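You operate a simulated robot arm through the tools that you are given. There is no shell and no other tool.

You are at the controls of a simulated robot arm. One attempt, no reset.

TASK
Swap the lens tube on the drawer case for the widest-angle one in the top drawer.
Fine: the widest of the drawer's three stands on top of the case, the one from the top stands in the drawer; shut the drawer and turn its latch shut; leave the other latches. Set down upright: what you pick out, lens tube.

Only the result counts: the job must be done as asked and must still hold three seconds after the hand-in. Knocking over, shifting, dropping, spilling or breaking anything else fails it.

THE ROBOT
A 6-joint arm with a two-finger gripper, fixed in place. Base frame: the origin is at the foot of the arm, x ahead of it, y to its left, z up. Readings come in mm, degrees, newtons and seconds.
Its first joint turns from -166.0 to 166.0 degrees. Payload 3.43 kg.
Tool frame: the origin (TCP) lies between the finger pads and is the grasp point; the fingertips stand 20 mm ahead of it; z points along the fingers, y is the line along which they close. Largest opening 190 mm; the body of the gripper starts 248 mm behind the TCP.
Orientation is that of the tool frame in the base frame, as a unit quaternion [x, y, z, w]. With the fingers straight down and closing along the base's y, the tool's x points along the base's -x, its y along +y and its z along -z.

THE INTERFACE
- The arm moves only by the tool step_arm. Its argument "deltas" is a list of rows, each a list of 3 entries, a list of its own where there are three numbers: the shift along the tool's x, y, z in mm, then the turn, a rotation vector about the tool's x, y, z in degrees, then the opening, from 0 (shut) to 1 (fully open). In form: [[[dx, dy, dz], [ax, ay, az], fingers], ...]. A call has 1 to 20 rows; each row shifts and turns the commanded pose from where the row before left it, along the tool's axes as they then stand. A row lasts 0.2 s, in which the tool goes at most 50 mm and 8.6 degrees; a call with a longer step from one row to the next is refused whole, and so is a gripper value outside its range. Where a pose cannot be reached the arm comes as near as it can. A force on the tool above 40 N (or 10 N above the force at the start of the call, whichever is more), or a blocked arm, ends the call early, and 0.2 s more pass. The fingers move at their own pace (about 45 mm/s each) and stop on an object; they squeeze with about 23 N. The grip force told is the motor's: it shows also when the fingers shut on nothing. Time passes only in rows, and 0.2 s behind the last, so rows that do not move let the fingers close. It gives the time, the measured TCP pose, the force on the tool (base axes), the opening and the grip force at its end, in the units of the frame above (readings bear some noise), with the torque about the TCP (base axes, N m) and any sound that the robot's microphone picked up.
- Cameras (640 x 400 px; columns grow to the right, rows downward): "scene" is fixed at [217.7, -649.8, 1486]; the picture's right is [0.92, -0.40, 0.00], its down [-0.20, -0.45, -0.87] and it looks along [0.35, 0.80, -0.49] (base axes); focal length 311 px, centre (320, 200). "wrist" rides on the gripper at [70, -8, -288] in the tool frame; the picture's right is [0.12, 0.99, 0.00], its down [-0.96, 0.12, -0.25] and it looks along [-0.25, 0.03, 0.97] (tool axes); focal length 261 px, centre (320, 200). There is no depth. A picture from a camera that has moved, and an enlarged one, comes with that camera's place and axes in the base frame and with its lens.
- grab_frame(camera): a new picture of that camera. No time passes.
- slide_trunk(by): slides the trunk up (or, below 0, down) by that many mm; the arm rides with it, the base frame stays. It gives what a move gives, with no picture.
- close_up(camera, box): a new picture of the part [left, top, right, bottom] of that camera's present view, enlarged. No time passes.
- sign_off(): hands the job in; it is judged then, once.

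Nothing tells you positions but the pictures and the camera data. Unless the task says otherwise, let go and move clear before handing in.

The tools are called after "Emit:" by a JSON object that holds its "api" and its "payload". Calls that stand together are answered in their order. step_arm: Moves the arm, as the interface text tells. Its arguments: {"type":"object","properties":{"deltas":{"type":"array","items":{"type":"array"}}},"required":["deltas"]} The other tools are called the same way: slide_trunk (by) slides the trunk up or down; grab_frame (camera) takes a picture; close_up (camera, box) takes an enlarged picture of a part of a camera's view; sign_off () hands the job in.

At the start:

```text
t: 0.0
tool_pos: [702.0, 159.0, 1189.0]
tool_rot: [0.001, 1.0, 0.0, 0.0]
wrist_force: [-0.2, -0.5, -0.8]
moment: [0.0, 0.01, 0.01]
opening: 189.9
grasp_force: 0.1
trunk travel left (down, up): [-150.0, 90.0]
```

scene: 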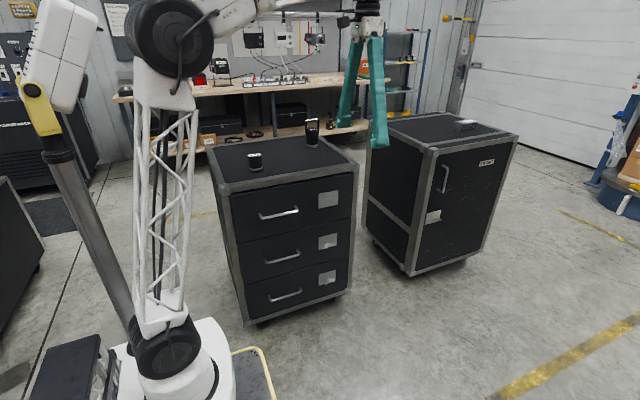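
wrist: 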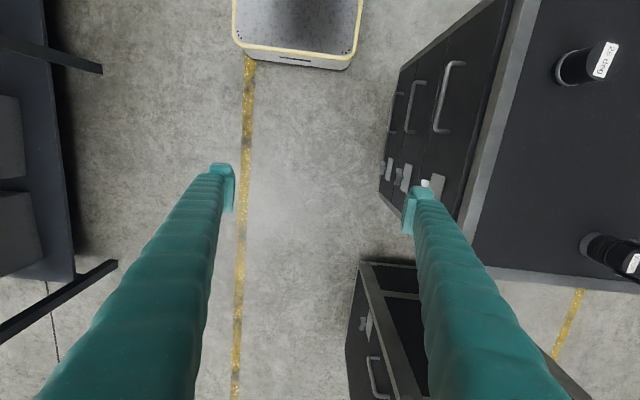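

I see a drawer case with three drawers, with two lens tubes on its top, and a second cabinet behind. I will look closer at the case, its labels and its latches before moving.

Emit:
{"api": "close_up", "payload": {"camera": "scene", "box": [200, 100, 370, 210]}}

Emit:
{"api": "close_up", "payload": {"camera": "scene", "box": [210, 180, 370, 330]}}

Emit:
{"api": "close_up", "payload": {"camera": "wrist", "box": [520, 20, 640, 100]}}

Emit:
{"api": "close_up", "payload": {"camera": "wrist", "box": [360, 40, 520, 240]}}

Emit:
{"api": "close_up", "payload": {"camera": "wrist", "box": [540, 210, 640, 300]}}

```text
3.64 times, centred on (285, 155) of scene
camera zoom: at [217.7, -649.8, 1486.0], right [0.92, -0.4, 0.0], down [-0.2, -0.45, -0.87], along [0.35, 0.8, -0.49], focal length 1132 px, centre (447, 364)
```

zoom: 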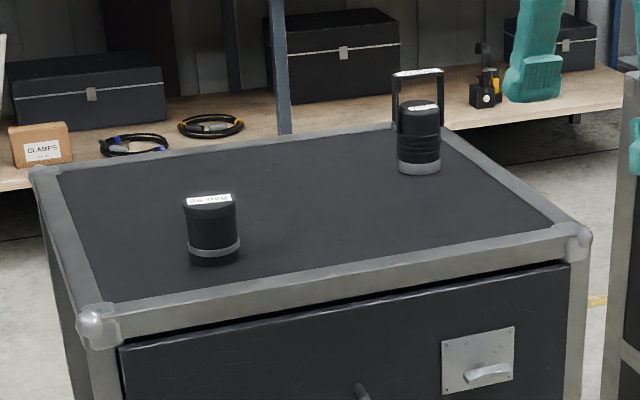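

```text
2.67 times, centred on (290, 255) of scene
camera zoom: at [217.7, -649.8, 1486.0], right [0.92, -0.4, 0.0], down [-0.2, -0.45, -0.87], along [0.35, 0.8, -0.49], focal length 830 px, centre (400, 53)
```

zoom: 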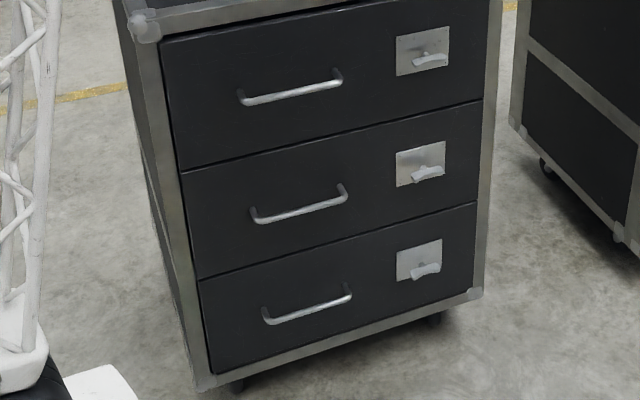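

```text
5.00 times, centred on (580, 60) of wrist
camera zoom: at [631.9, 150.0, 1477.2], right [-0.12, 0.99, 0.0], down [0.96, 0.12, 0.25], along [0.25, 0.03, -0.97], focal length 1303 px, centre (-980, 900)
```

zoom: 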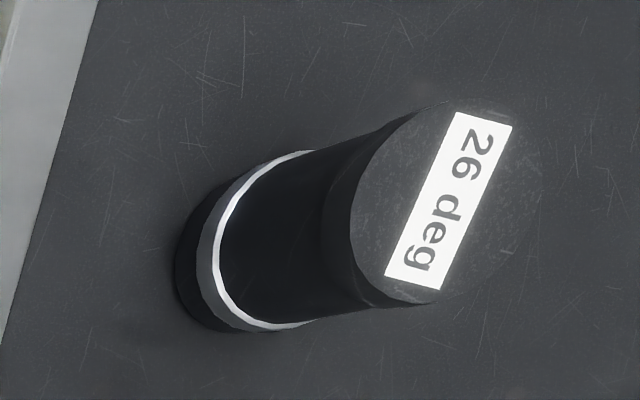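

```text
2.00 times, centred on (440, 140) of wrist
camera zoom: at [631.9, 150.0, 1477.2], right [-0.12, 0.99, 0.0], down [0.96, 0.12, 0.25], along [0.25, 0.03, -0.97], focal length 521 px, centre (80, 320)
```

zoom: 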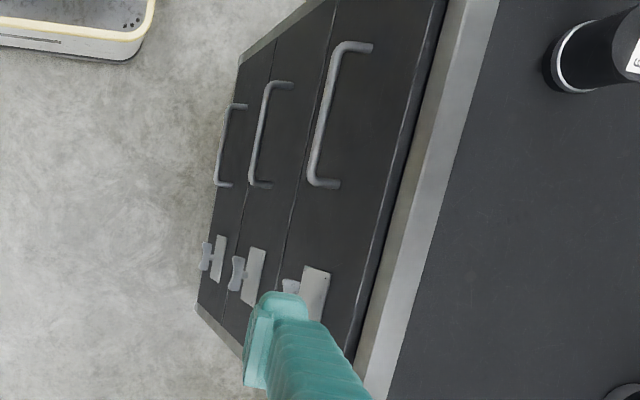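

```text
4.44 times, centred on (590, 255) of wrist
camera zoom: at [631.9, 150.0, 1477.2], right [-0.12, 0.99, 0.0], down [0.96, 0.12, 0.25], along [0.25, 0.03, -0.97], focal length 1158 px, centre (-880, -44)
```

zoom: 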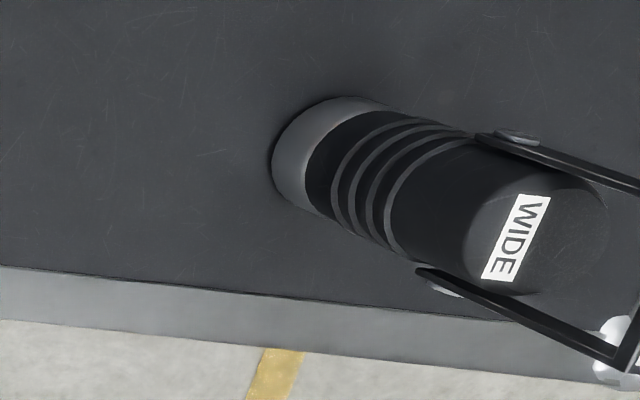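

The lens tube on the case reads "26 deg" and stands at about (459, 604) on a top at z≈936. A lantern-like "WIDE" thing also stands there and is not to be touched. The top drawer's handle is near (508, 442, 785) and its latch near (750, 480, 786). I'll tilt the tool towards the case to look at the front closely.

Emit:
{"api": "step_arm", "payload": {"deltas": [[[0, 0, 0], [-7.5, 0, 0], 1], [[0, 0, 0], [-7.5, 0, 0], 1], [[0, 0, 0], [-7.5, 0, 0], 1], [[0, 0, 0], [-7.5, 0, 0], 1], [[0, 0, 0], [-7.5, 0, 0], 1], [[0, 0, 0], [-7.5, 0, 0], 1], [[21.5, -8, 33], [0, 0, 0], 1], [[21.5, -8, 33], [0, 0, 0], 1], [[21.5, -8, 33], [0, 0, 0], 1], [[21.5, -8, 33], [0, 0, 0], 1]]}}

Emit:
{"api": "grab_frame", "payload": {"camera": "wrist"}}

Emit:
{"api": "grab_frame", "payload": {"camera": "scene"}}

```text
t: 2.2
tool_pos: [616.6, 227.2, 1074.3]
tool_rot: [0.0, 0.924, 0.383, 0.0]
wrist_force: [0.4, -0.1, -0.2]
moment: [0.06, 0.05, 0.07]
opening: 189.9
grasp_force: 0.1
trunk travel left (down, up): [-150.0, 90.0]
```

```text
taken
camera wrist: at [545.9, 19.2, 1271.1], right [-0.12, 0.7, 0.7], down [0.96, -0.09, 0.26], along [0.24, 0.71, -0.66], focal length 261 px, centre (320, 200)
```

wrist: 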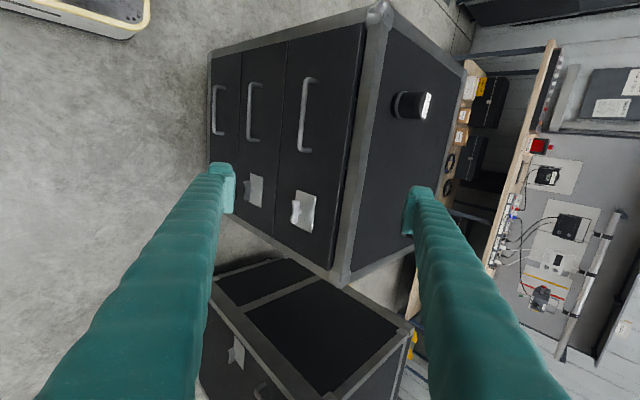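

```text
taken
```

scene: 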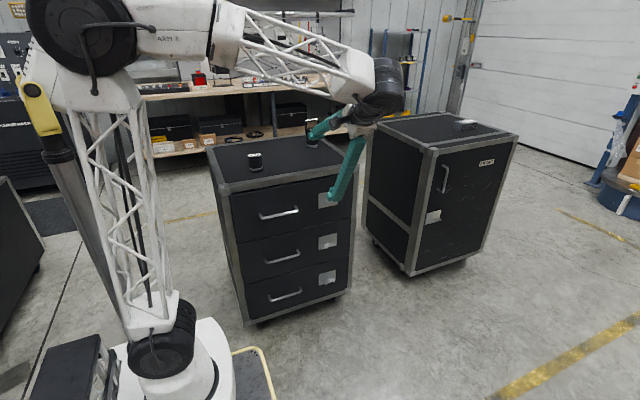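

The front is in view now. I'll enlarge the latches, handle and case outline to measure them.

Emit:
{"api": "close_up", "payload": {"camera": "wrist", "box": [270, 170, 350, 250]}}

Emit:
{"api": "close_up", "payload": {"camera": "wrist", "box": [230, 150, 290, 210]}}

Emit:
{"api": "close_up", "payload": {"camera": "wrist", "box": [280, 0, 480, 280]}}

Emit:
{"api": "close_up", "payload": {"camera": "scene", "box": [315, 225, 345, 255]}}

Emit:
{"api": "close_up", "payload": {"camera": "scene", "box": [315, 265, 345, 295]}}

```text
5.00 times, centred on (310, 210) of wrist
camera zoom: at [545.9, 19.2, 1271.1], right [-0.12, 0.7, 0.7], down [0.96, -0.09, 0.26], along [0.24, 0.71, -0.66], focal length 1303 px, centre (370, 150)
```

zoom: 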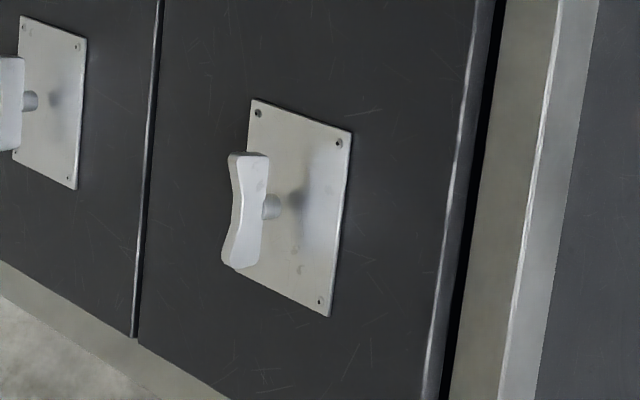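

```text
6.67 times, centred on (260, 180) of wrist
camera zoom: at [545.9, 19.2, 1271.1], right [-0.12, 0.7, 0.7], down [0.96, -0.09, 0.26], along [0.24, 0.71, -0.66], focal length 1738 px, centre (720, 333)
```

zoom: 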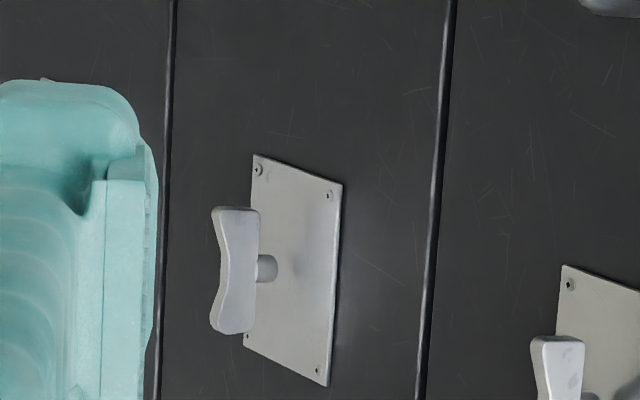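

```text
1.43 times, centred on (380, 140) of wrist
camera zoom: at [545.9, 19.2, 1271.1], right [-0.12, 0.7, 0.7], down [0.96, -0.09, 0.26], along [0.24, 0.71, -0.66], focal length 372 px, centre (234, 286)
```

zoom: 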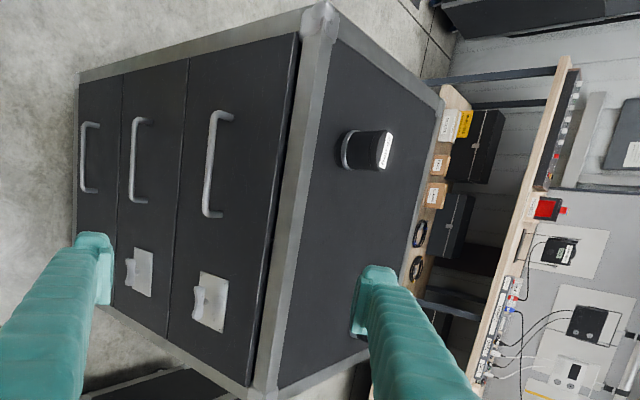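

```text
13.33 times, centred on (330, 240) of scene
camera zoom: at [217.7, -649.8, 1486.0], right [0.92, -0.4, 0.0], down [-0.2, -0.45, -0.87], along [0.35, 0.8, -0.49], focal length 4152 px, centre (187, -333)
```

zoom: 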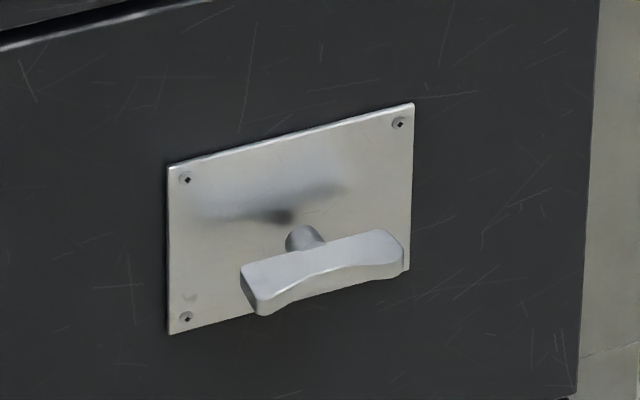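

```text
13.33 times, centred on (330, 280) of scene
camera zoom: at [217.7, -649.8, 1486.0], right [0.92, -0.4, 0.0], down [-0.2, -0.45, -0.87], along [0.35, 0.8, -0.49], focal length 4152 px, centre (187, -867)
```

zoom: 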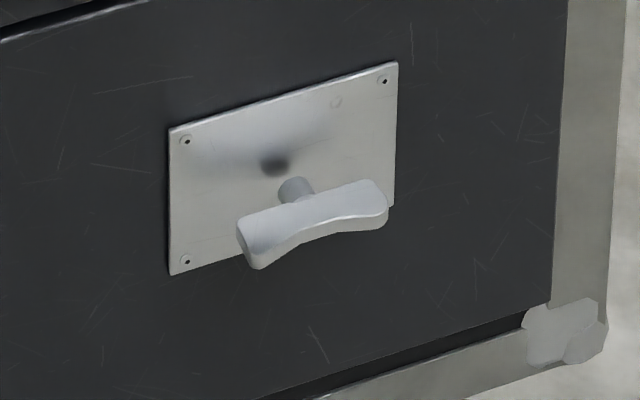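

All three latches are butterfly knobs standing horizontally. The top one's wing is at about (750, 447, 787) and the plate behind it is near y≈484. I'll turn the tool horizontal, facing the case, and come in front of this latch to see it better.

Emit:
{"api": "step_arm", "payload": {"deltas": [[[0, 0, 0], [-7.5, 0, 0], 1], [[0, 0, 0], [-7.5, 0, 0], 1], [[0, 0, 0], [-7.5, 0, 0], 1], [[0, 0, 0], [-7.5, 0, 0], 1], [[0, 0, 0], [-7.5, 0, 0], 1], [[0, 0, 0], [-7.5, 0, 0], 1], [[-17.2, -37.4, 12.1], [0, 0, 0], 1], [[-17.2, -37.4, 12.1], [0, 0, 0], 1], [[-17.2, -37.4, 12.1], [0, 0, 0], 1], [[-17.2, -37.4, 12.1], [0, 0, 0], 1], [[-17.2, -37.4, 12.1], [0, 0, 0], 1], [[-17.2, -37.4, 12.1], [0, 0, 0], 1]]}}

Emit:
{"api": "grab_frame", "payload": {"camera": "wrist"}}

Emit:
{"api": "grab_frame", "payload": {"camera": "scene"}}

```text
t: 4.8
tool_pos: [720.7, 298.1, 850.1]
tool_rot: [0.0, 0.707, 0.707, 0.001]
wrist_force: [0.4, 0.4, 1.1]
moment: [-0.2, 0.0, -0.09]
opening: 189.9
grasp_force: 0.1
trunk travel left (down, up): [-150.0, 90.0]
```

```text
taken
camera wrist: at [649.8, 12.1, 841.8], right [-0.12, 0.0, 0.99], down [0.96, -0.25, 0.12], along [0.24, 0.97, 0.03], focal length 261 px, centre (320, 200)
```

wrist: 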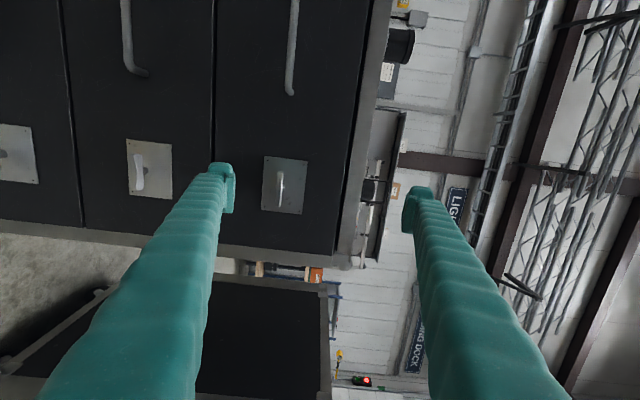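

```text
taken
```

scene: 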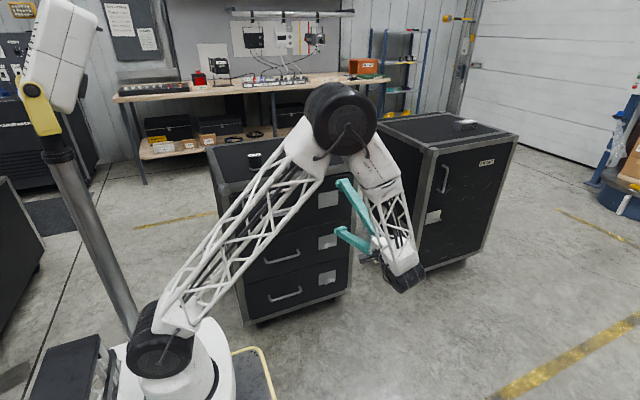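

The latch is straight ahead; I'll enlarge it to read its angle and position.

Emit:
{"api": "close_up", "payload": {"camera": "wrist", "box": [240, 130, 340, 230]}}

Emit:
{"api": "close_up", "payload": {"camera": "wrist", "box": [110, 120, 190, 210]}}

Emit:
{"api": "close_up", "payload": {"camera": "wrist", "box": [0, 0, 420, 270]}}

```text
4.00 times, centred on (290, 180) of wrist
camera zoom: at [649.8, 12.1, 841.8], right [-0.12, 0.0, 0.99], down [0.96, -0.25, 0.12], along [0.24, 0.97, 0.03], focal length 1043 px, centre (440, 280)
```

zoom: 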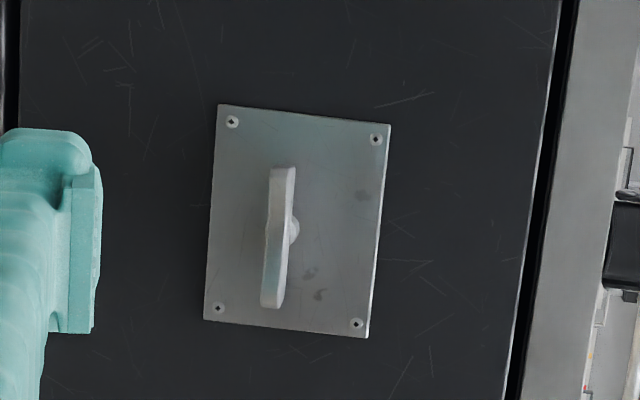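

```text
4.44 times, centred on (150, 165) of wrist
camera zoom: at [649.8, 12.1, 841.8], right [-0.12, 0.0, 0.99], down [0.96, -0.25, 0.12], along [0.24, 0.97, 0.03], focal length 1158 px, centre (1076, 356)
```

zoom: 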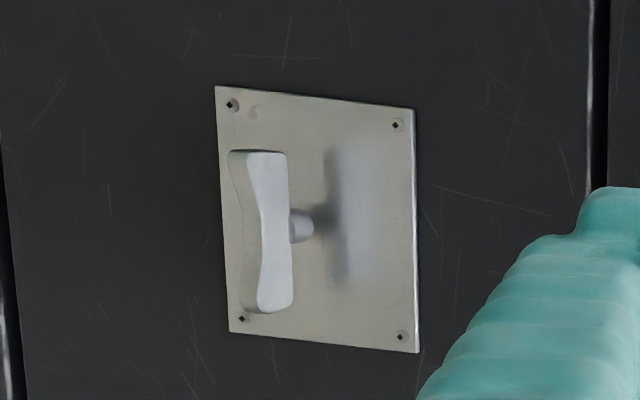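

```text
1.48 times, centred on (210, 135) of wrist
camera zoom: at [649.8, 12.1, 841.8], right [-0.12, 0.0, 0.99], down [0.96, -0.25, 0.12], along [0.24, 0.97, 0.03], focal length 386 px, centre (483, 296)
```

zoom: 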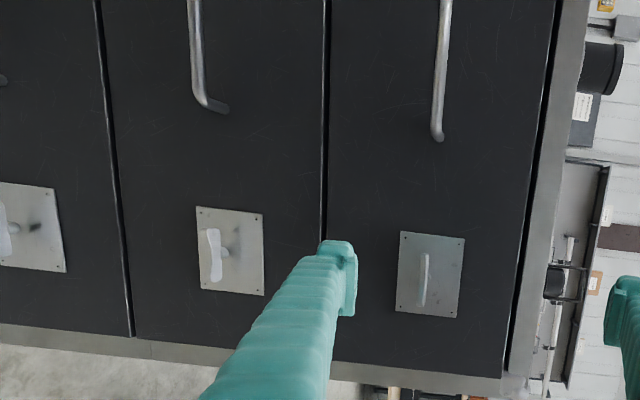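

The top knob's wing is horizontal, about 60 mm long, centred near (751.5, 450, 785). I'll half close the fingers while coming in front of it, then check before gripping.

Emit:
{"api": "step_arm", "payload": {"deltas": [[[-3.85, -8.14, 8], [0, 0, 0], 0.3], [[-3.85, -8.14, 8], [0, 0, 0], 0.3], [[-3.85, -8.14, 8], [0, 0, 0], 0.3], [[-3.85, -8.14, 8], [0, 0, 0], 0.3], [[-3.85, -8.14, 8], [0, 0, 0], 0.3], [[-3.85, -8.14, 8], [0, 0, 0], 0.3], [[-3.85, -8.14, 8], [0, 0, 0], 0.3], [[-3.85, -8.14, 8], [0, 0, 0], 0.3]]}}

Emit:
{"api": "close_up", "payload": {"camera": "wrist", "box": [220, 100, 420, 230]}}

Emit:
{"api": "close_up", "payload": {"camera": "scene", "box": [200, 100, 450, 330]}}

```text
t: 6.6
tool_pos: [750.9, 365.1, 785.1]
tool_rot: [0.001, 0.707, 0.707, 0.0]
wrist_force: [0.2, -0.6, -0.9]
moment: [-0.05, 0.0, -0.05]
opening: 57.0
grasp_force: 0.1
trunk travel left (down, up): [-150.0, 90.0]
```

```text
3.08 times, centred on (320, 165) of wrist
camera zoom: at [680.5, 78.1, 775.6], right [-0.12, 0.0, 0.99], down [0.96, -0.25, 0.12], along [0.25, 0.97, 0.03], focal length 802 px, centre (320, 308)
```

zoom: 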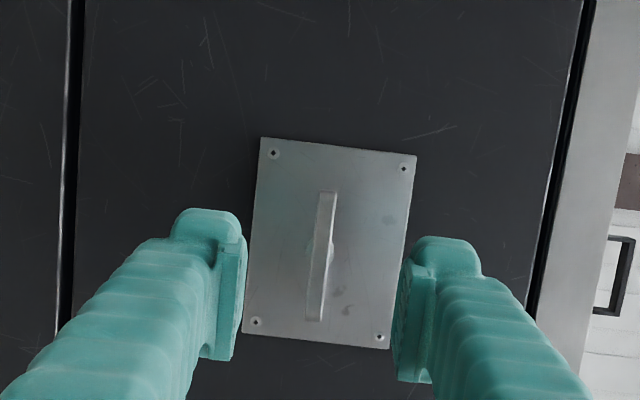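

```text
1.74 times, centred on (325, 215) of scene
camera zoom: at [217.7, -649.8, 1486.0], right [0.92, -0.4, 0.0], down [-0.2, -0.45, -0.87], along [0.35, 0.8, -0.49], focal length 542 px, centre (311, 174)
```

zoom: 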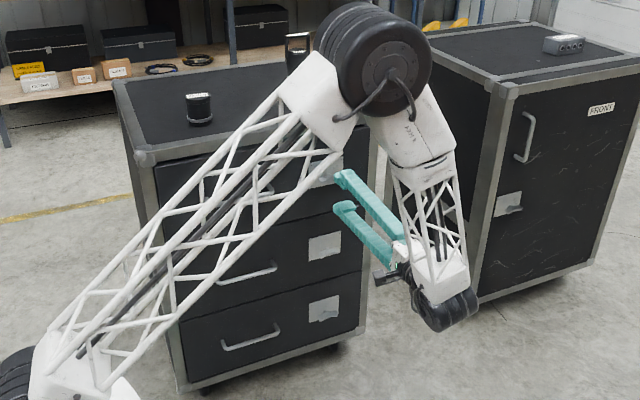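

The knob sits centred between the fingers at about (750, 450, 784). I'll advance 85 mm and close on the wing.

Emit:
{"api": "step_arm", "payload": {"deltas": [[[0, -0.2, 21], [0, 0, 0], 0.3], [[0, -0.2, 21], [0, 0, 0], 0.3], [[0, -0.2, 21], [0, 0, 0], 0.3], [[0, -0.2, 21], [0, 0, 0], 0.3], [[0, 0, 0], [0, 0, 0], 0.0], [[0, 0, 0], [0, 0, 0], 0.0], [[0, 0, 0], [0, 0, 0], 0.0], [[0, 0, 0], [0, 0, 0], 0.0], [[0, 0, 0], [0, 0, 0], 0.0]]}}

Emit:
{"api": "close_up", "payload": {"camera": "wrist", "box": [220, 100, 420, 230]}}

```text
t: 8.6
tool_pos: [750.7, 447.3, 783.1]
tool_rot: [0.0, 0.707, 0.708, 0.001]
wrist_force: [2.4, 1.9, 3.0]
moment: [0.01, -0.01, -0.07]
opening: 12.6
grasp_force: 45.6
trunk travel left (down, up): [-150.0, 90.0]
```

```text
3.08 times, centred on (320, 165) of wrist
camera zoom: at [680.4, 161.2, 775.4], right [-0.12, 0.0, 0.99], down [0.96, -0.25, 0.12], along [0.24, 0.97, 0.03], focal length 802 px, centre (320, 308)
```

zoom: 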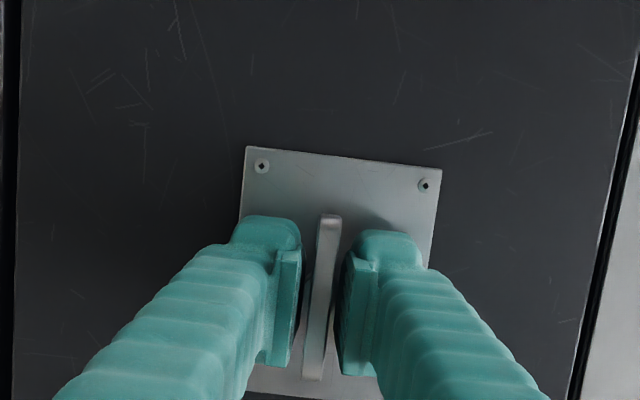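

The wing is held (opening 12.6 mm). I'll try turning it a little clockwise and watch the torque.

Emit:
{"api": "step_arm", "payload": {"deltas": [[[0, 0, 0], [0, 0, 4], 0.0], [[0, 0, 0], [0, 0, 4], 0.0], [[0, 0, 0], [0, 0, 4], 0.0]]}}

Emit:
{"api": "close_up", "payload": {"camera": "wrist", "box": [220, 100, 420, 230]}}

```text
t: 9.4
tool_pos: [751.5, 448.9, 784.2]
tool_rot: [0.074, 0.703, 0.704, -0.075]
wrist_force: [-3.8, -4.3, 3.1]
moment: [0.0, -0.66, 0.05]
opening: 12.8
grasp_force: 44.9
trunk travel left (down, up): [-150.0, 90.0]
```

```text
3.08 times, centred on (320, 165) of wrist
camera zoom: at [680.0, 161.3, 790.2], right [0.09, 0.0, 1.0], down [0.97, -0.25, -0.09], along [0.25, 0.97, -0.02], focal length 802 px, centre (320, 308)
```

zoom: 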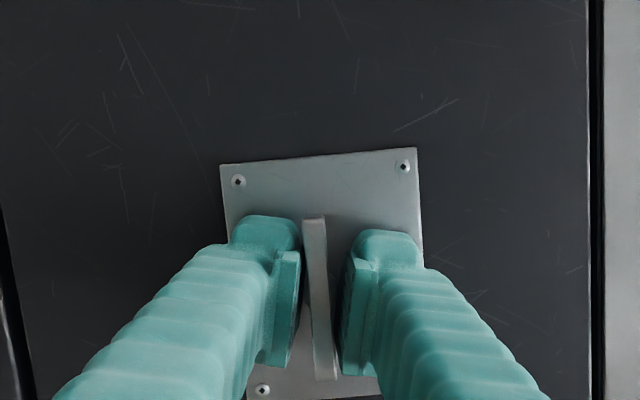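

The knob stayed put while the fingers turned about it (torque -0.66 N m), so clockwise is a stop. I'll turn back and try the other way.

Emit:
{"api": "step_arm", "payload": {"deltas": [[[0, 0, 0], [0, 0, -4], 0.0], [[0, 0, 0], [0, 0, -4], 0.0], [[0, 0, 0], [0, 0, -4], 0.0], [[0, 0, 0], [0, 0, -4], 0.0], [[0, 0, 0], [0, 0, -4], 0.0], [[0, 0, 0], [0, 0, -4], 0.0]]}}

Emit:
{"api": "close_up", "payload": {"camera": "wrist", "box": [220, 100, 420, 230]}}

```text
t: 10.8
tool_pos: [751.1, 448.2, 784.2]
tool_rot: [-0.074, 0.703, 0.703, 0.075]
wrist_force: [-9.5, -14.3, 6.4]
moment: [0.06, 0.0, 0.07]
opening: 12.9
grasp_force: 44.8
trunk travel left (down, up): [-150.0, 90.0]
```

```text
3.08 times, centred on (320, 165) of wrist
camera zoom: at [683.5, 161.4, 760.9], right [-0.32, 0.0, 0.95], down [0.92, -0.25, 0.31], along [0.23, 0.97, 0.08], focal length 802 px, centre (320, 308)
```

zoom: 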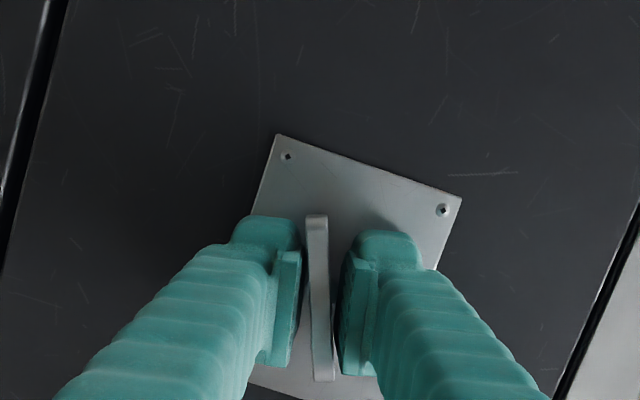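

Counterclockwise the knob follows the fingers freely. I'll carry on turning to a quarter turn.

Emit:
{"api": "step_arm", "payload": {"deltas": [[[0, 0, 0], [0, 0, -5], 0.0], [[0, 0, 0], [0, 0, -5], 0.0], [[0, 0, 0], [0, 0, -5], 0.0], [[0, 0, 0], [0, 0, -5], 0.0], [[0, 0, 0], [0, 0, -5], 0.0], [[0, 0, 0], [0, 0, -5], 0.0]]}}

Emit:
{"api": "close_up", "payload": {"camera": "wrist", "box": [220, 100, 420, 230]}}

```text
t: 12.2
tool_pos: [751.2, 448.5, 784.2]
tool_rot: [-0.254, 0.66, 0.66, 0.254]
wrist_force: [-14.1, -14.1, 11.0]
moment: [0.12, 0.0, 0.06]
opening: 12.7
grasp_force: 45.2
trunk travel left (down, up): [-150.0, 90.0]
```

```text
3.08 times, centred on (320, 165) of wrist
camera zoom: at [704.0, 161.5, 731.0], right [-0.75, 0.0, 0.66], down [0.64, -0.25, 0.73], along [0.16, 0.97, 0.19], focal length 802 px, centre (320, 308)
```

zoom: 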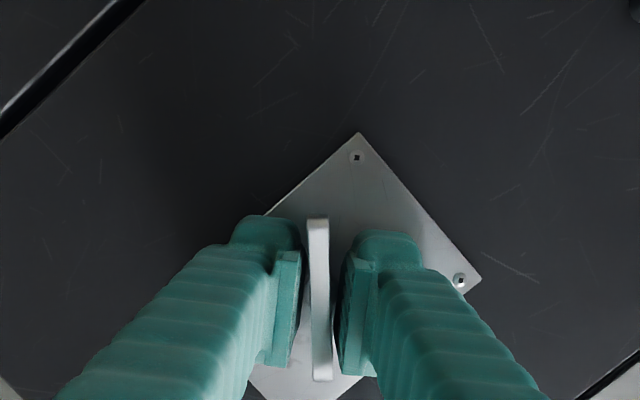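

A small side force has built up, so I'll nudge the tool along it while continuing the turn.

Emit:
{"api": "step_arm", "payload": {"deltas": [[[0, 0.5, -0.3], [0, 0, -4], 0.0], [[0, 0.5, -0.3], [0, 0, -4], 0.0], [[0, 0.3, -0.2], [0, 0, -4], 0.0]]}}

```text
t: 13.0
tool_pos: [750.6, 446.9, 784.7]
tool_rot: [-0.321, 0.63, 0.63, 0.321]
wrist_force: [-1.2, 2.2, 4.6]
moment: [-0.18, 0.02, 0.15]
opening: 12.7
grasp_force: 45.4
trunk travel left (down, up): [-150.0, 90.0]
```

Forces are small again; I'll finish the quarter turn.

Emit:
{"api": "step_arm", "payload": {"deltas": [[[0, 0, 0], [0, 0, -5], 0.0], [[0, 0, 0], [0, 0, -5], 0.0], [[0, 0, 0], [0, 0, -5], 0.0], [[0, 0, 0], [0, 0, -5], 0.0], [[0, 0, 0], [0, 0, -5], 0.0], [[0, 0, 0], [0, 0, -5], 0.0], [[0, 0, 0], [0, 0, -5], 0.0]]}}

Emit:
{"api": "close_up", "payload": {"camera": "wrist", "box": [220, 100, 420, 230]}}

```text
t: 14.6
tool_pos: [751.0, 447.9, 785.0]
tool_rot: [-0.496, 0.504, 0.504, 0.496]
wrist_force: [-1.3, -3.0, 2.0]
moment: [0.03, 0.19, 0.03]
opening: 12.7
grasp_force: 45.0
trunk travel left (down, up): [-150.0, 90.0]
```

```text
3.08 times, centred on (320, 165) of wrist
camera zoom: at [757.0, 161.0, 713.9], right [-0.99, 0.0, -0.1], down [-0.1, -0.25, 0.96], along [-0.03, 0.97, 0.25], focal length 802 px, centre (320, 308)
```

zoom: 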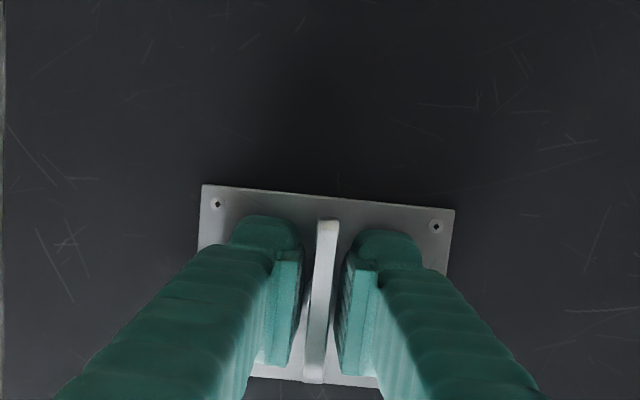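

The wing is now vertical and I feel a slight stop, so the latch should be open. I'll let go, back off and look at it.

Emit:
{"api": "step_arm", "payload": {"deltas": [[[0, 0, 0], [0, 0, 0], 0.3], [[0, 0, 0], [0, 0, 0], 0.3], [[0, 0, 0], [0, 0, 0], 0.3], [[0, 0, 0], [0, 0, 0], 0.3], [[0, 0, -30], [0, 0, 0], 0.3], [[0, 0, -30], [0, 0, 0], 0.3], [[0, 0, -30], [0, 0, 0], 0.3], [[0, 0, 0], [0, 0, 8.1], 0.3], [[0, 0, 0], [0, 0, 8.1], 0.3], [[0, 0, 0], [0, 0, 8.1], 0.3], [[0, 0, 0], [0, 0, 8.1], 0.3], [[0, 0, 0], [0, 0, 8.1], 0.3], [[0, 0, 0], [0, 0, 8.1], 0.3], [[0, 0, 0], [0, 0, 8.1], 0.3], [[0, 0, 0], [0, 0, 8.1], 0.3], [[0, 0, 0], [0, 0, 8.1], 0.3], [[0, 0, 0], [0, 0, 8.1], 0.3], [[0, 0, 0], [0, 0, 8.1], 0.3]]}}

Emit:
{"api": "grab_frame", "payload": {"camera": "wrist"}}

Emit:
{"api": "close_up", "payload": {"camera": "wrist", "box": [220, 100, 420, 230]}}

```text
t: 18.4
tool_pos: [749.7, 358.2, 785.2]
tool_rot: [0.003, 0.707, 0.707, -0.001]
wrist_force: [0.2, -0.9, -0.7]
moment: [-0.03, 0.02, 0.01]
opening: 57.0
grasp_force: 0.0
trunk travel left (down, up): [-150.0, 90.0]
```

```text
taken
camera wrist: at [679.7, 71.4, 775.8], right [-0.12, 0.0, 0.99], down [0.96, -0.25, 0.11], along [0.25, 0.97, 0.03], focal length 261 px, centre (320, 200)
```

wrist: 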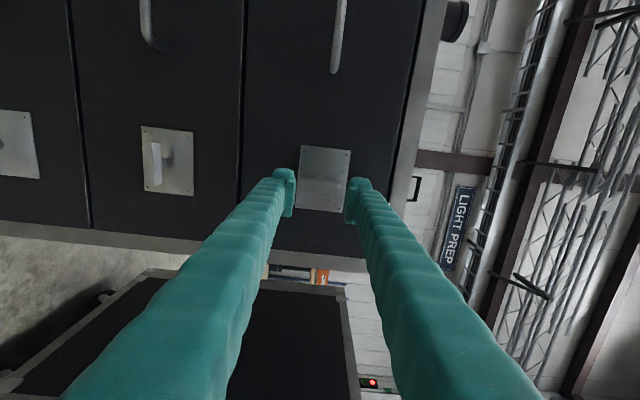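

```text
3.08 times, centred on (320, 165) of wrist
camera zoom: at [679.7, 71.4, 775.8], right [-0.12, 0.0, 0.99], down [0.96, -0.25, 0.11], along [0.25, 0.97, 0.03], focal length 802 px, centre (320, 308)
```

zoom: 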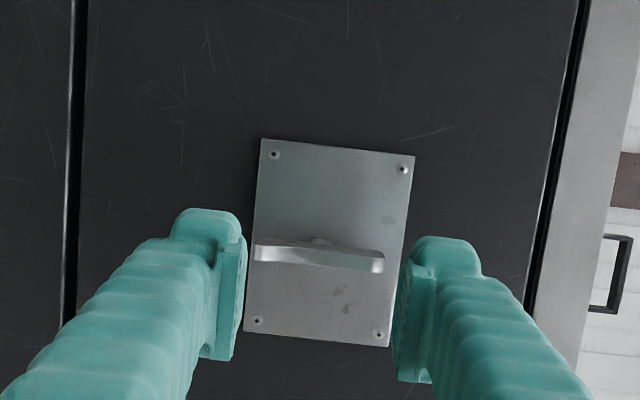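

The latch wing now stands vertical. Next I'll move over to the handle with the fingers pointing down, first to a safe place in front of the case.

Emit:
{"api": "step_arm", "payload": {"deltas": [[[34.6, 23.6, -8.3], [0, 0, 0], 0.3], [[34.6, 23.6, -8.3], [0, 0, 0], 0.3], [[34.6, 23.6, -8.3], [0, 0, 0], 0.3], [[34.6, 23.6, -8.3], [0, 0, 0], 0.3], [[34.6, 23.6, -8.3], [0, 0, 0], 0.3], [[34.6, 23.6, -8.3], [0, 0, 0], 0.3], [[34.6, 23.6, -8.3], [0, 0, 0], 0.3], [[0, 0, 0], [8.18, 0, 0], 0.3], [[0, 0, 0], [8.18, 0, 0], 0.3], [[0, 0, 0], [8.18, 0, 0], 0.3], [[0, 0, 0], [8.18, 0, 0], 0.3], [[0, 0, 0], [8.18, 0, 0], 0.3], [[0, 0, 0], [8.18, 0, 0], 0.3], [[0, 0, 0], [8.18, 0, 0], 0.3], [[0, 0, 0], [8.18, 0, 0], 0.3], [[0, 0, 0], [8.18, 0, 0], 0.3], [[0, 0, 0], [8.18, 0, 0], 0.3], [[0, 0, 0], [8.18, 0, 0], 0.3]]}}

Emit:
{"api": "grab_frame", "payload": {"camera": "wrist"}}

Emit:
{"api": "grab_frame", "payload": {"camera": "scene"}}

```text
t: 22.2
tool_pos: [507.8, 297.7, 951.3]
tool_rot: [0.001, 1.0, -0.001, 0.0]
wrist_force: [-1.3, -0.9, 0.9]
moment: [0.2, -0.06, 0.0]
opening: 56.9
grasp_force: 0.1
trunk travel left (down, up): [-150.0, 90.0]
```

```text
taken
camera wrist: at [437.5, 291.3, 1238.3], right [-0.12, 0.99, 0.0], down [0.96, 0.12, 0.25], along [0.25, 0.03, -0.97], focal length 261 px, centre (320, 200)
```

wrist: 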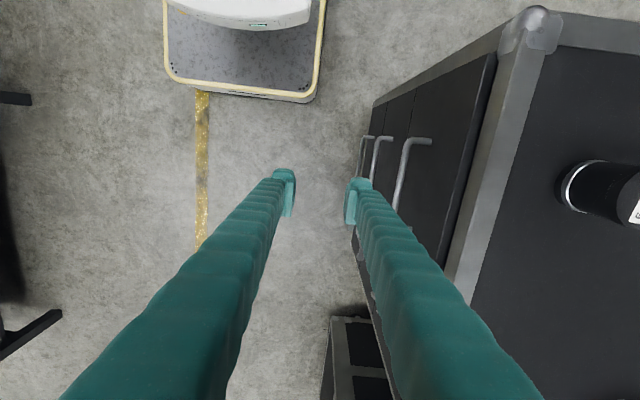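

```text
taken
```

scene: 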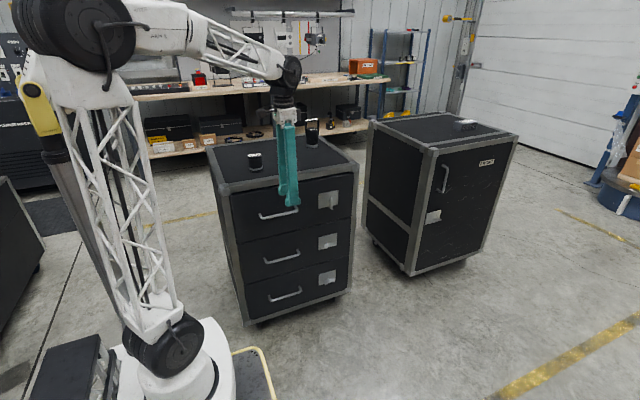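

Tool is down, in front of the case. I'll enlarge the handle and front edge to fix the handle's position.

Emit:
{"api": "close_up", "payload": {"camera": "wrist", "box": [370, 110, 530, 230]}}

Emit:
{"api": "close_up", "payload": {"camera": "scene", "box": [240, 180, 320, 235]}}

Emit:
{"api": "close_up", "payload": {"camera": "scene", "box": [200, 125, 370, 240]}}

```text
3.33 times, centred on (450, 170) of wrist
camera zoom: at [437.5, 291.3, 1238.3], right [-0.12, 0.99, 0.0], down [0.96, 0.12, 0.25], along [0.25, 0.03, -0.97], focal length 869 px, centre (-113, 300)
```

zoom: 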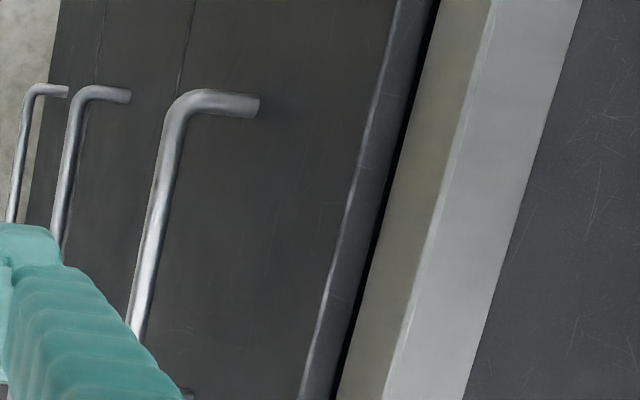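

```text
7.27 times, centred on (280, 208) of scene
camera zoom: at [217.7, -649.8, 1486.0], right [0.92, -0.4, 0.0], down [-0.2, -0.45, -0.87], along [0.35, 0.8, -0.49], focal length 2265 px, centre (611, 146)
```

zoom: 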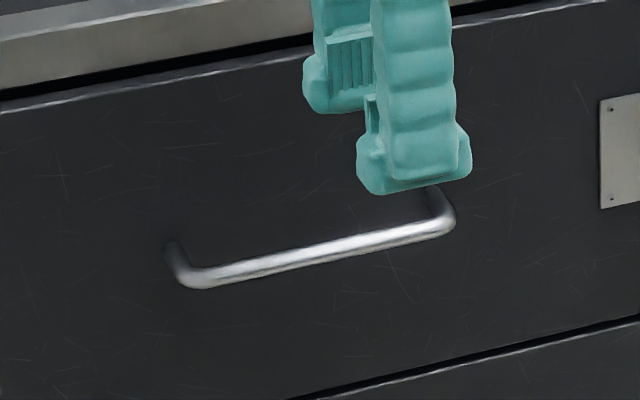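

```text
3.48 times, centred on (285, 182) of scene
camera zoom: at [217.7, -649.8, 1486.0], right [0.92, -0.4, 0.0], down [-0.2, -0.45, -0.87], along [0.35, 0.8, -0.49], focal length 1083 px, centre (442, 261)
```

zoom: 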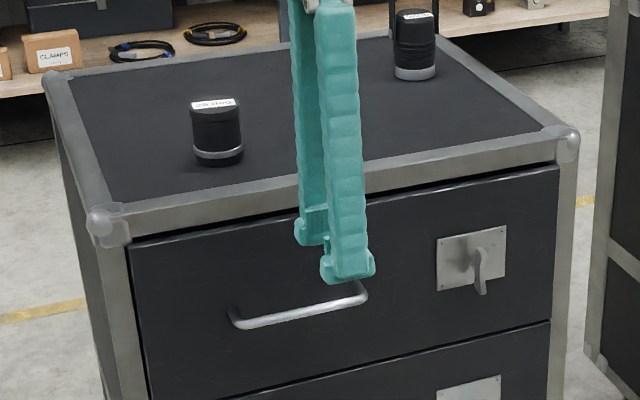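

The bar is about 12 mm thick, centred near (508, 439, 788), with about 36 mm of room behind it to the drawer front at y≈481. I'll narrow the fingers to about 34 mm, go over it and lower part way to check.

Emit:
{"api": "step_arm", "payload": {"deltas": [[[0, 28.4, 0], [0, 0, 0], 0.178], [[0, 28.4, 0], [0, 0, 0], 0.178], [[0, 28.4, 0], [0, 0, 0], 0.178], [[0, 28.4, 0], [0, 0, 0], 0.178], [[0, 28.2, 0], [0, 0, 0], 0.178], [[0, 0, 30], [0, 0, 0], 0.178], [[0, 0, 30], [0, 0, 0], 0.178], [[0, 0, 30], [0, 0, 0], 0.178], [[0, 0, 30], [0, 0, 0], 0.178]]}}

Emit:
{"api": "grab_frame", "payload": {"camera": "wrist"}}

Emit:
{"api": "close_up", "payload": {"camera": "scene", "box": [240, 160, 320, 235]}}

Emit:
{"api": "close_up", "payload": {"camera": "wrist", "box": [250, 100, 390, 240]}}

```text
t: 23.9
tool_pos: [507.2, 441.4, 901.0]
tool_rot: [0.0, 1.0, 0.005, 0.003]
wrist_force: [-11.9, -16.0, 53.3]
moment: [1.89, 1.02, 0.73]
opening: 26.7
grasp_force: 0.0
trunk travel left (down, up): [-150.0, 90.0]
stopped in row 8: the force on the tool passed its limit at 143 N (the readings are from after the stop); the commanded pose is now the measured one
```

```text
taken
camera wrist: at [434.8, 430.1, 1188.2], right [-0.12, 0.99, 0.01], down [0.96, 0.11, 0.25], along [0.25, 0.04, -0.97], focal length 261 px, centre (320, 200)
```

wrist: 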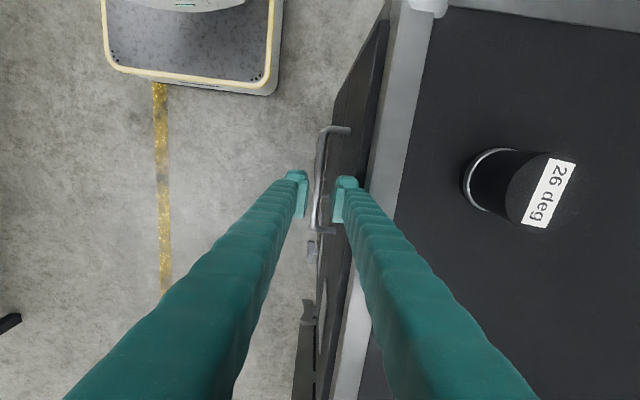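

```text
5.33 times, centred on (280, 198) of scene
camera zoom: at [217.7, -649.8, 1486.0], right [0.92, -0.4, 0.0], down [-0.2, -0.45, -0.87], along [0.35, 0.8, -0.49], focal length 1661 px, centre (533, 213)
```

zoom: 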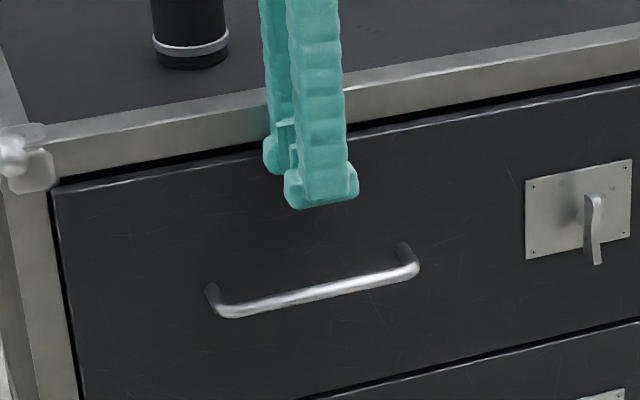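

```text
2.86 times, centred on (320, 170) of wrist
camera zoom: at [434.8, 430.1, 1188.2], right [-0.12, 0.99, 0.01], down [0.96, 0.11, 0.25], along [0.25, 0.04, -0.97], focal length 745 px, centre (320, 286)
```

zoom: 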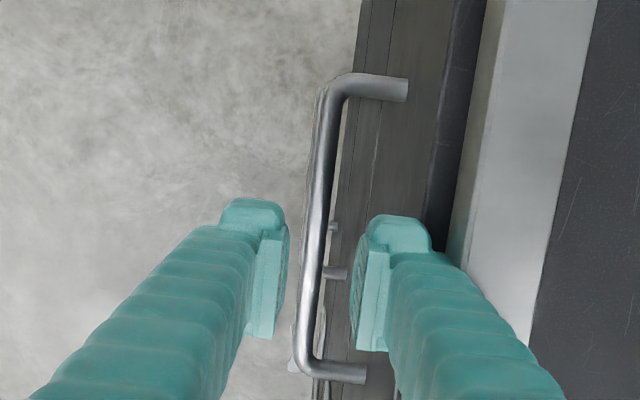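

The outer side of the finger hit the top edge of the drawer front: the fingers are thicker near the tips than I reckoned, so there isn't room behind the bar from above. I'll narrow the fingers, ease away from the front and rise, then check that nothing has moved.

Emit:
{"api": "step_arm", "payload": {"deltas": [[[0, -4, -1], [0, 0, 0], 0.11], [[0, -8, -4], [0, 0, 0], 0.11], [[0, -20, -10], [0, 0, 0], 0.11], [[0, -35, -15], [0, 0, 0], 0.11], [[0, -40, -20], [0, 0, 0], 0.11], [[0, -40, 0], [0, 0, 0], 0.11]]}}

Emit:
{"api": "close_up", "payload": {"camera": "scene", "box": [200, 125, 370, 240]}}

Emit:
{"api": "close_up", "payload": {"camera": "scene", "box": [200, 100, 370, 210]}}

Emit:
{"api": "grab_frame", "payload": {"camera": "scene"}}

Emit:
{"api": "grab_frame", "payload": {"camera": "wrist"}}

```text
t: 25.2
tool_pos: [508.8, 293.9, 945.5]
tool_rot: [-0.002, 1.0, 0.003, 0.001]
wrist_force: [-0.5, 0.6, -0.6]
moment: [-0.13, 0.05, -0.02]
opening: 20.6
grasp_force: 0.0
trunk travel left (down, up): [-150.0, 90.0]
```

```text
3.48 times, centred on (285, 182) of scene
camera zoom: at [217.7, -649.8, 1486.0], right [0.92, -0.4, 0.0], down [-0.2, -0.45, -0.87], along [0.35, 0.8, -0.49], focal length 1083 px, centre (442, 261)
```

zoom: 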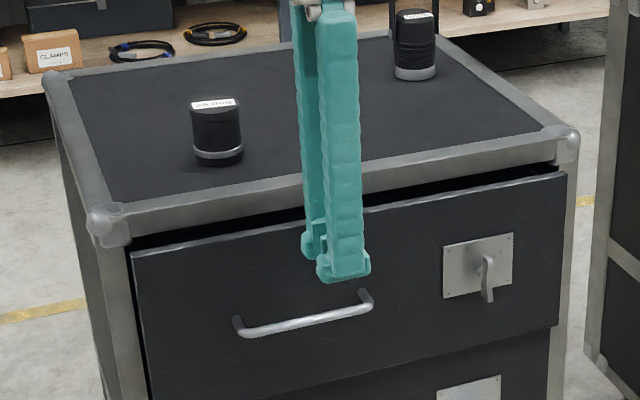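

```text
3.64 times, centred on (285, 155) of scene
camera zoom: at [217.7, -649.8, 1486.0], right [0.92, -0.4, 0.0], down [-0.2, -0.45, -0.87], along [0.35, 0.8, -0.49], focal length 1132 px, centre (447, 364)
```

zoom: 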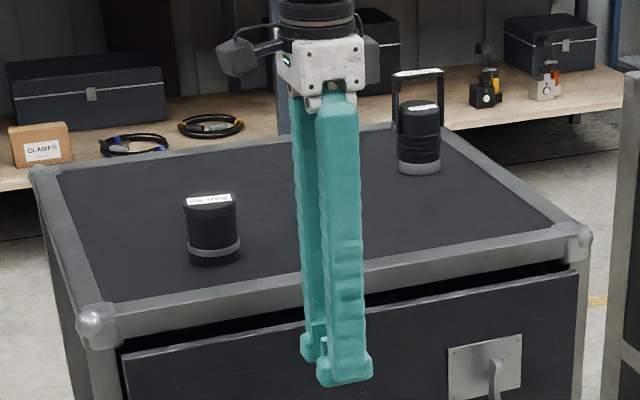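

```text
taken
```

scene: 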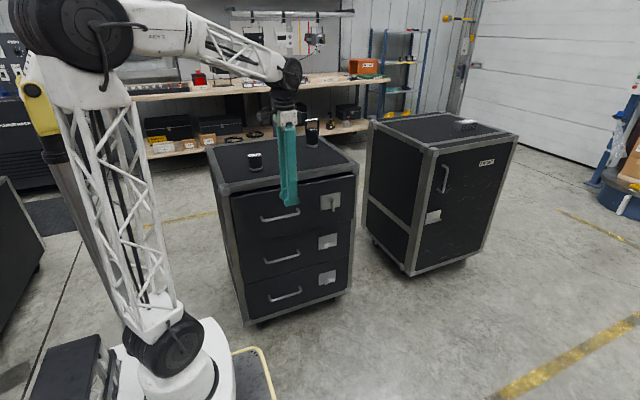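

```text
taken
camera wrist: at [436.9, 284.1, 1233.2], right [-0.12, 0.99, 0.01], down [0.96, 0.11, 0.25], along [0.25, 0.04, -0.97], focal length 261 px, centre (320, 200)
```

wrist: 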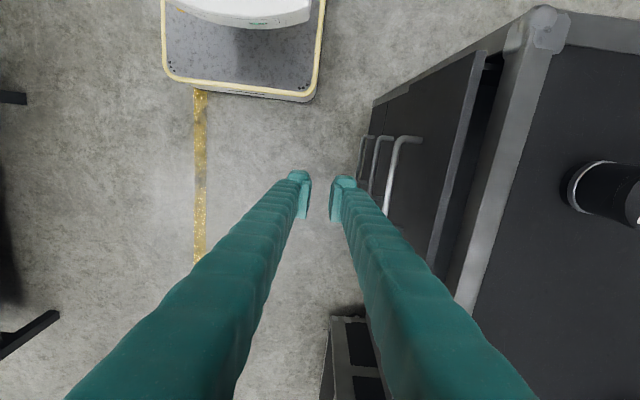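

The drag opened the top drawer by about 20 mm; case, tubes and other drawers are where they were, and the latch is clearly free. I'll instead grip the handle bar from the front with the tool horizontal, one finger above and one below it (bar now near y≈422).

Emit:
{"api": "step_arm", "payload": {"deltas": [[[0, 0, 0], [-8.18, 0, 0], 0.3], [[0, 0, 0], [-8.18, 0, 0], 0.3], [[0, 0, 0], [-8.18, 0, 0], 0.3], [[0, 0, 0], [-8.18, 0, 0], 0.3], [[0, 0, 0], [-8.18, 0, 0], 0.3], [[0, 0, 0], [-8.18, 0, 0], 0.3], [[0, 0, 0], [-8.18, 0, 0], 0.3], [[0, 0, 0], [-8.18, 0, 0], 0.3], [[0, 0, 0], [-8.18, 0, 0], 0.3], [[0, 0, 0], [-8.18, 0, 0], 0.3], [[0, 0, 0], [-8.18, 0, 0], 0.3], [[0.2, -39.4, 10], [0, 0, 0], 0.3], [[0.2, -39.4, 10], [0, 0, 0], 0.3], [[0.2, -39.4, 10], [0, 0, 0], 0.3], [[0.2, -39.4, 10], [0, 0, 0], 0.3]]}}

Emit:
{"api": "grab_frame", "payload": {"camera": "wrist"}}

Emit:
{"api": "grab_frame", "payload": {"camera": "scene"}}

```text
t: 28.4
tool_pos: [528.5, 331.9, 791.6]
tool_rot: [-0.004, 0.705, 0.71, 0.0]
wrist_force: [-1.5, -0.2, 0.5]
moment: [-0.16, -0.03, -0.11]
opening: 57.2
grasp_force: 0.1
out of reach, approached as far as the arm can: row 13, 14, 15
trunk travel left (down, up): [-150.0, 90.0]
```

```text
taken
camera wrist: at [459.5, 44.7, 780.8], right [-0.12, -0.01, 0.99], down [0.96, -0.24, 0.12], along [0.24, 0.97, 0.04], focal length 261 px, centre (320, 200)
```

wrist: 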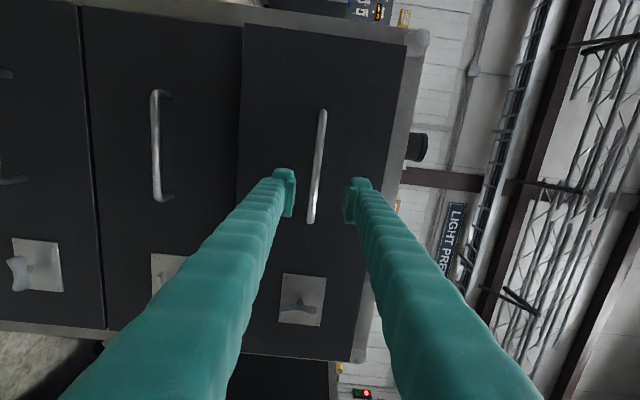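

```text
taken
```

scene: 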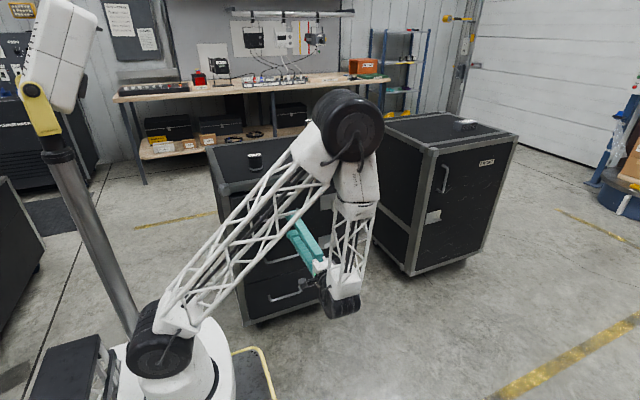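

The arm is too folded to stand exactly there (it stopped at x≈528), so I'll grip the bar further right, near x≈550, nearer the drawer's middle. I'll shift over and check.

Emit:
{"api": "step_arm", "payload": {"deltas": [[[-20, 0, 0], [0, 0, 0], 0.3], [[-15, 0, 0], [0, 0, 0], 0.3], [[0, 0, 0], [0, 0, 0], 0.3]]}}

Emit:
{"api": "close_up", "payload": {"camera": "wrist", "box": [220, 80, 420, 240]}}

```text
t: 29.2
tool_pos: [564.4, 331.7, 790.3]
tool_rot: [-0.002, 0.705, 0.71, 0.001]
wrist_force: [0.3, 0.7, 0.2]
moment: [0.01, 0.0, 0.01]
opening: 56.9
grasp_force: 0.1
trunk travel left (down, up): [-150.0, 90.0]
```

```text
2.50 times, centred on (320, 160) of wrist
camera zoom: at [493.5, 44.7, 779.5], right [-0.12, -0.01, 0.99], down [0.96, -0.25, 0.12], along [0.24, 0.97, 0.04], focal length 652 px, centre (320, 300)
```

zoom: 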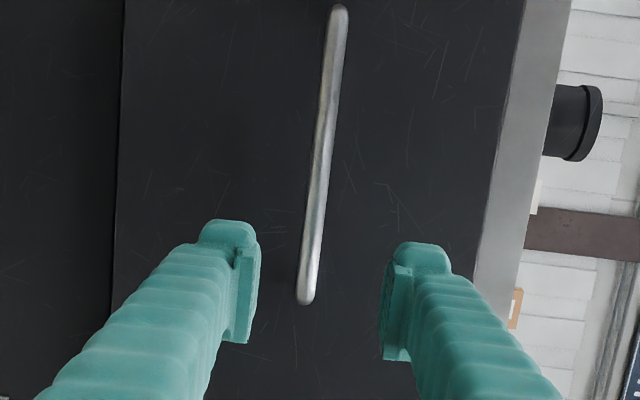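

The bar lies at z≈786 and ends near x≈588, so I'll grip it at about x=550. Advancing and closing.

Emit:
{"api": "step_arm", "payload": {"deltas": [[[3.5, -1, 22.4], [0, 0, 0], 0.3], [[3.5, -1, 22.4], [0, 0, 0], 0.3], [[3.5, -1, 22.4], [0, 0, 0], 0.3], [[3.5, -1, 22.4], [0, 0, 0], 0.3], [[0, 0, 0], [0, 0, 0], 0.0], [[0, 0, 0], [0, 0, 0], 0.0], [[0, 0, 0], [0, 0, 0], 0.0], [[0, 0, 0], [0, 0, 0], 0.0], [[0, 0, 0], [0, 0, 0], 0.0]]}}

Emit:
{"api": "grab_frame", "payload": {"camera": "wrist"}}

Emit:
{"api": "close_up", "payload": {"camera": "scene", "box": [200, 125, 370, 240]}}

```text
t: 31.2
tool_pos: [548.5, 421.2, 784.2]
tool_rot: [-0.001, 0.704, 0.71, -0.001]
wrist_force: [-3.1, -2.3, -24.3]
moment: [0.11, 0.21, -0.12]
opening: 7.4
grasp_force: 41.7
trunk travel left (down, up): [-150.0, 90.0]
```

```text
taken
camera wrist: at [478.4, 135.3, 774.6], right [-0.12, -0.01, 0.99], down [0.96, -0.25, 0.12], along [0.24, 0.97, 0.04], focal length 261 px, centre (320, 200)
```

wrist: 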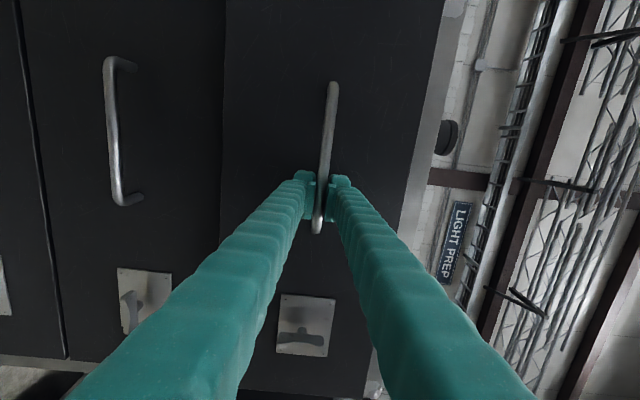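

```text
3.48 times, centred on (285, 182) of scene
camera zoom: at [217.7, -649.8, 1486.0], right [0.92, -0.4, 0.0], down [-0.2, -0.45, -0.87], along [0.35, 0.8, -0.49], focal length 1083 px, centre (442, 261)
```

zoom: 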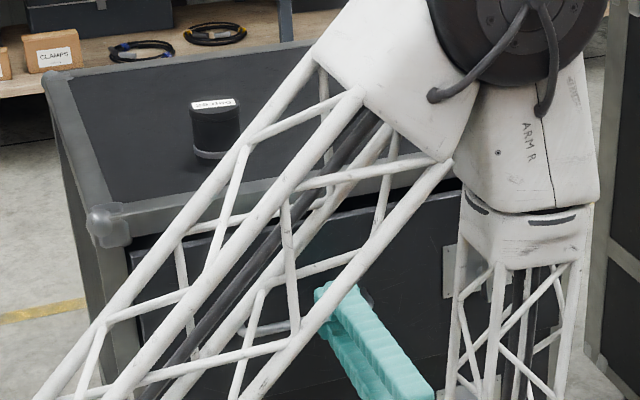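

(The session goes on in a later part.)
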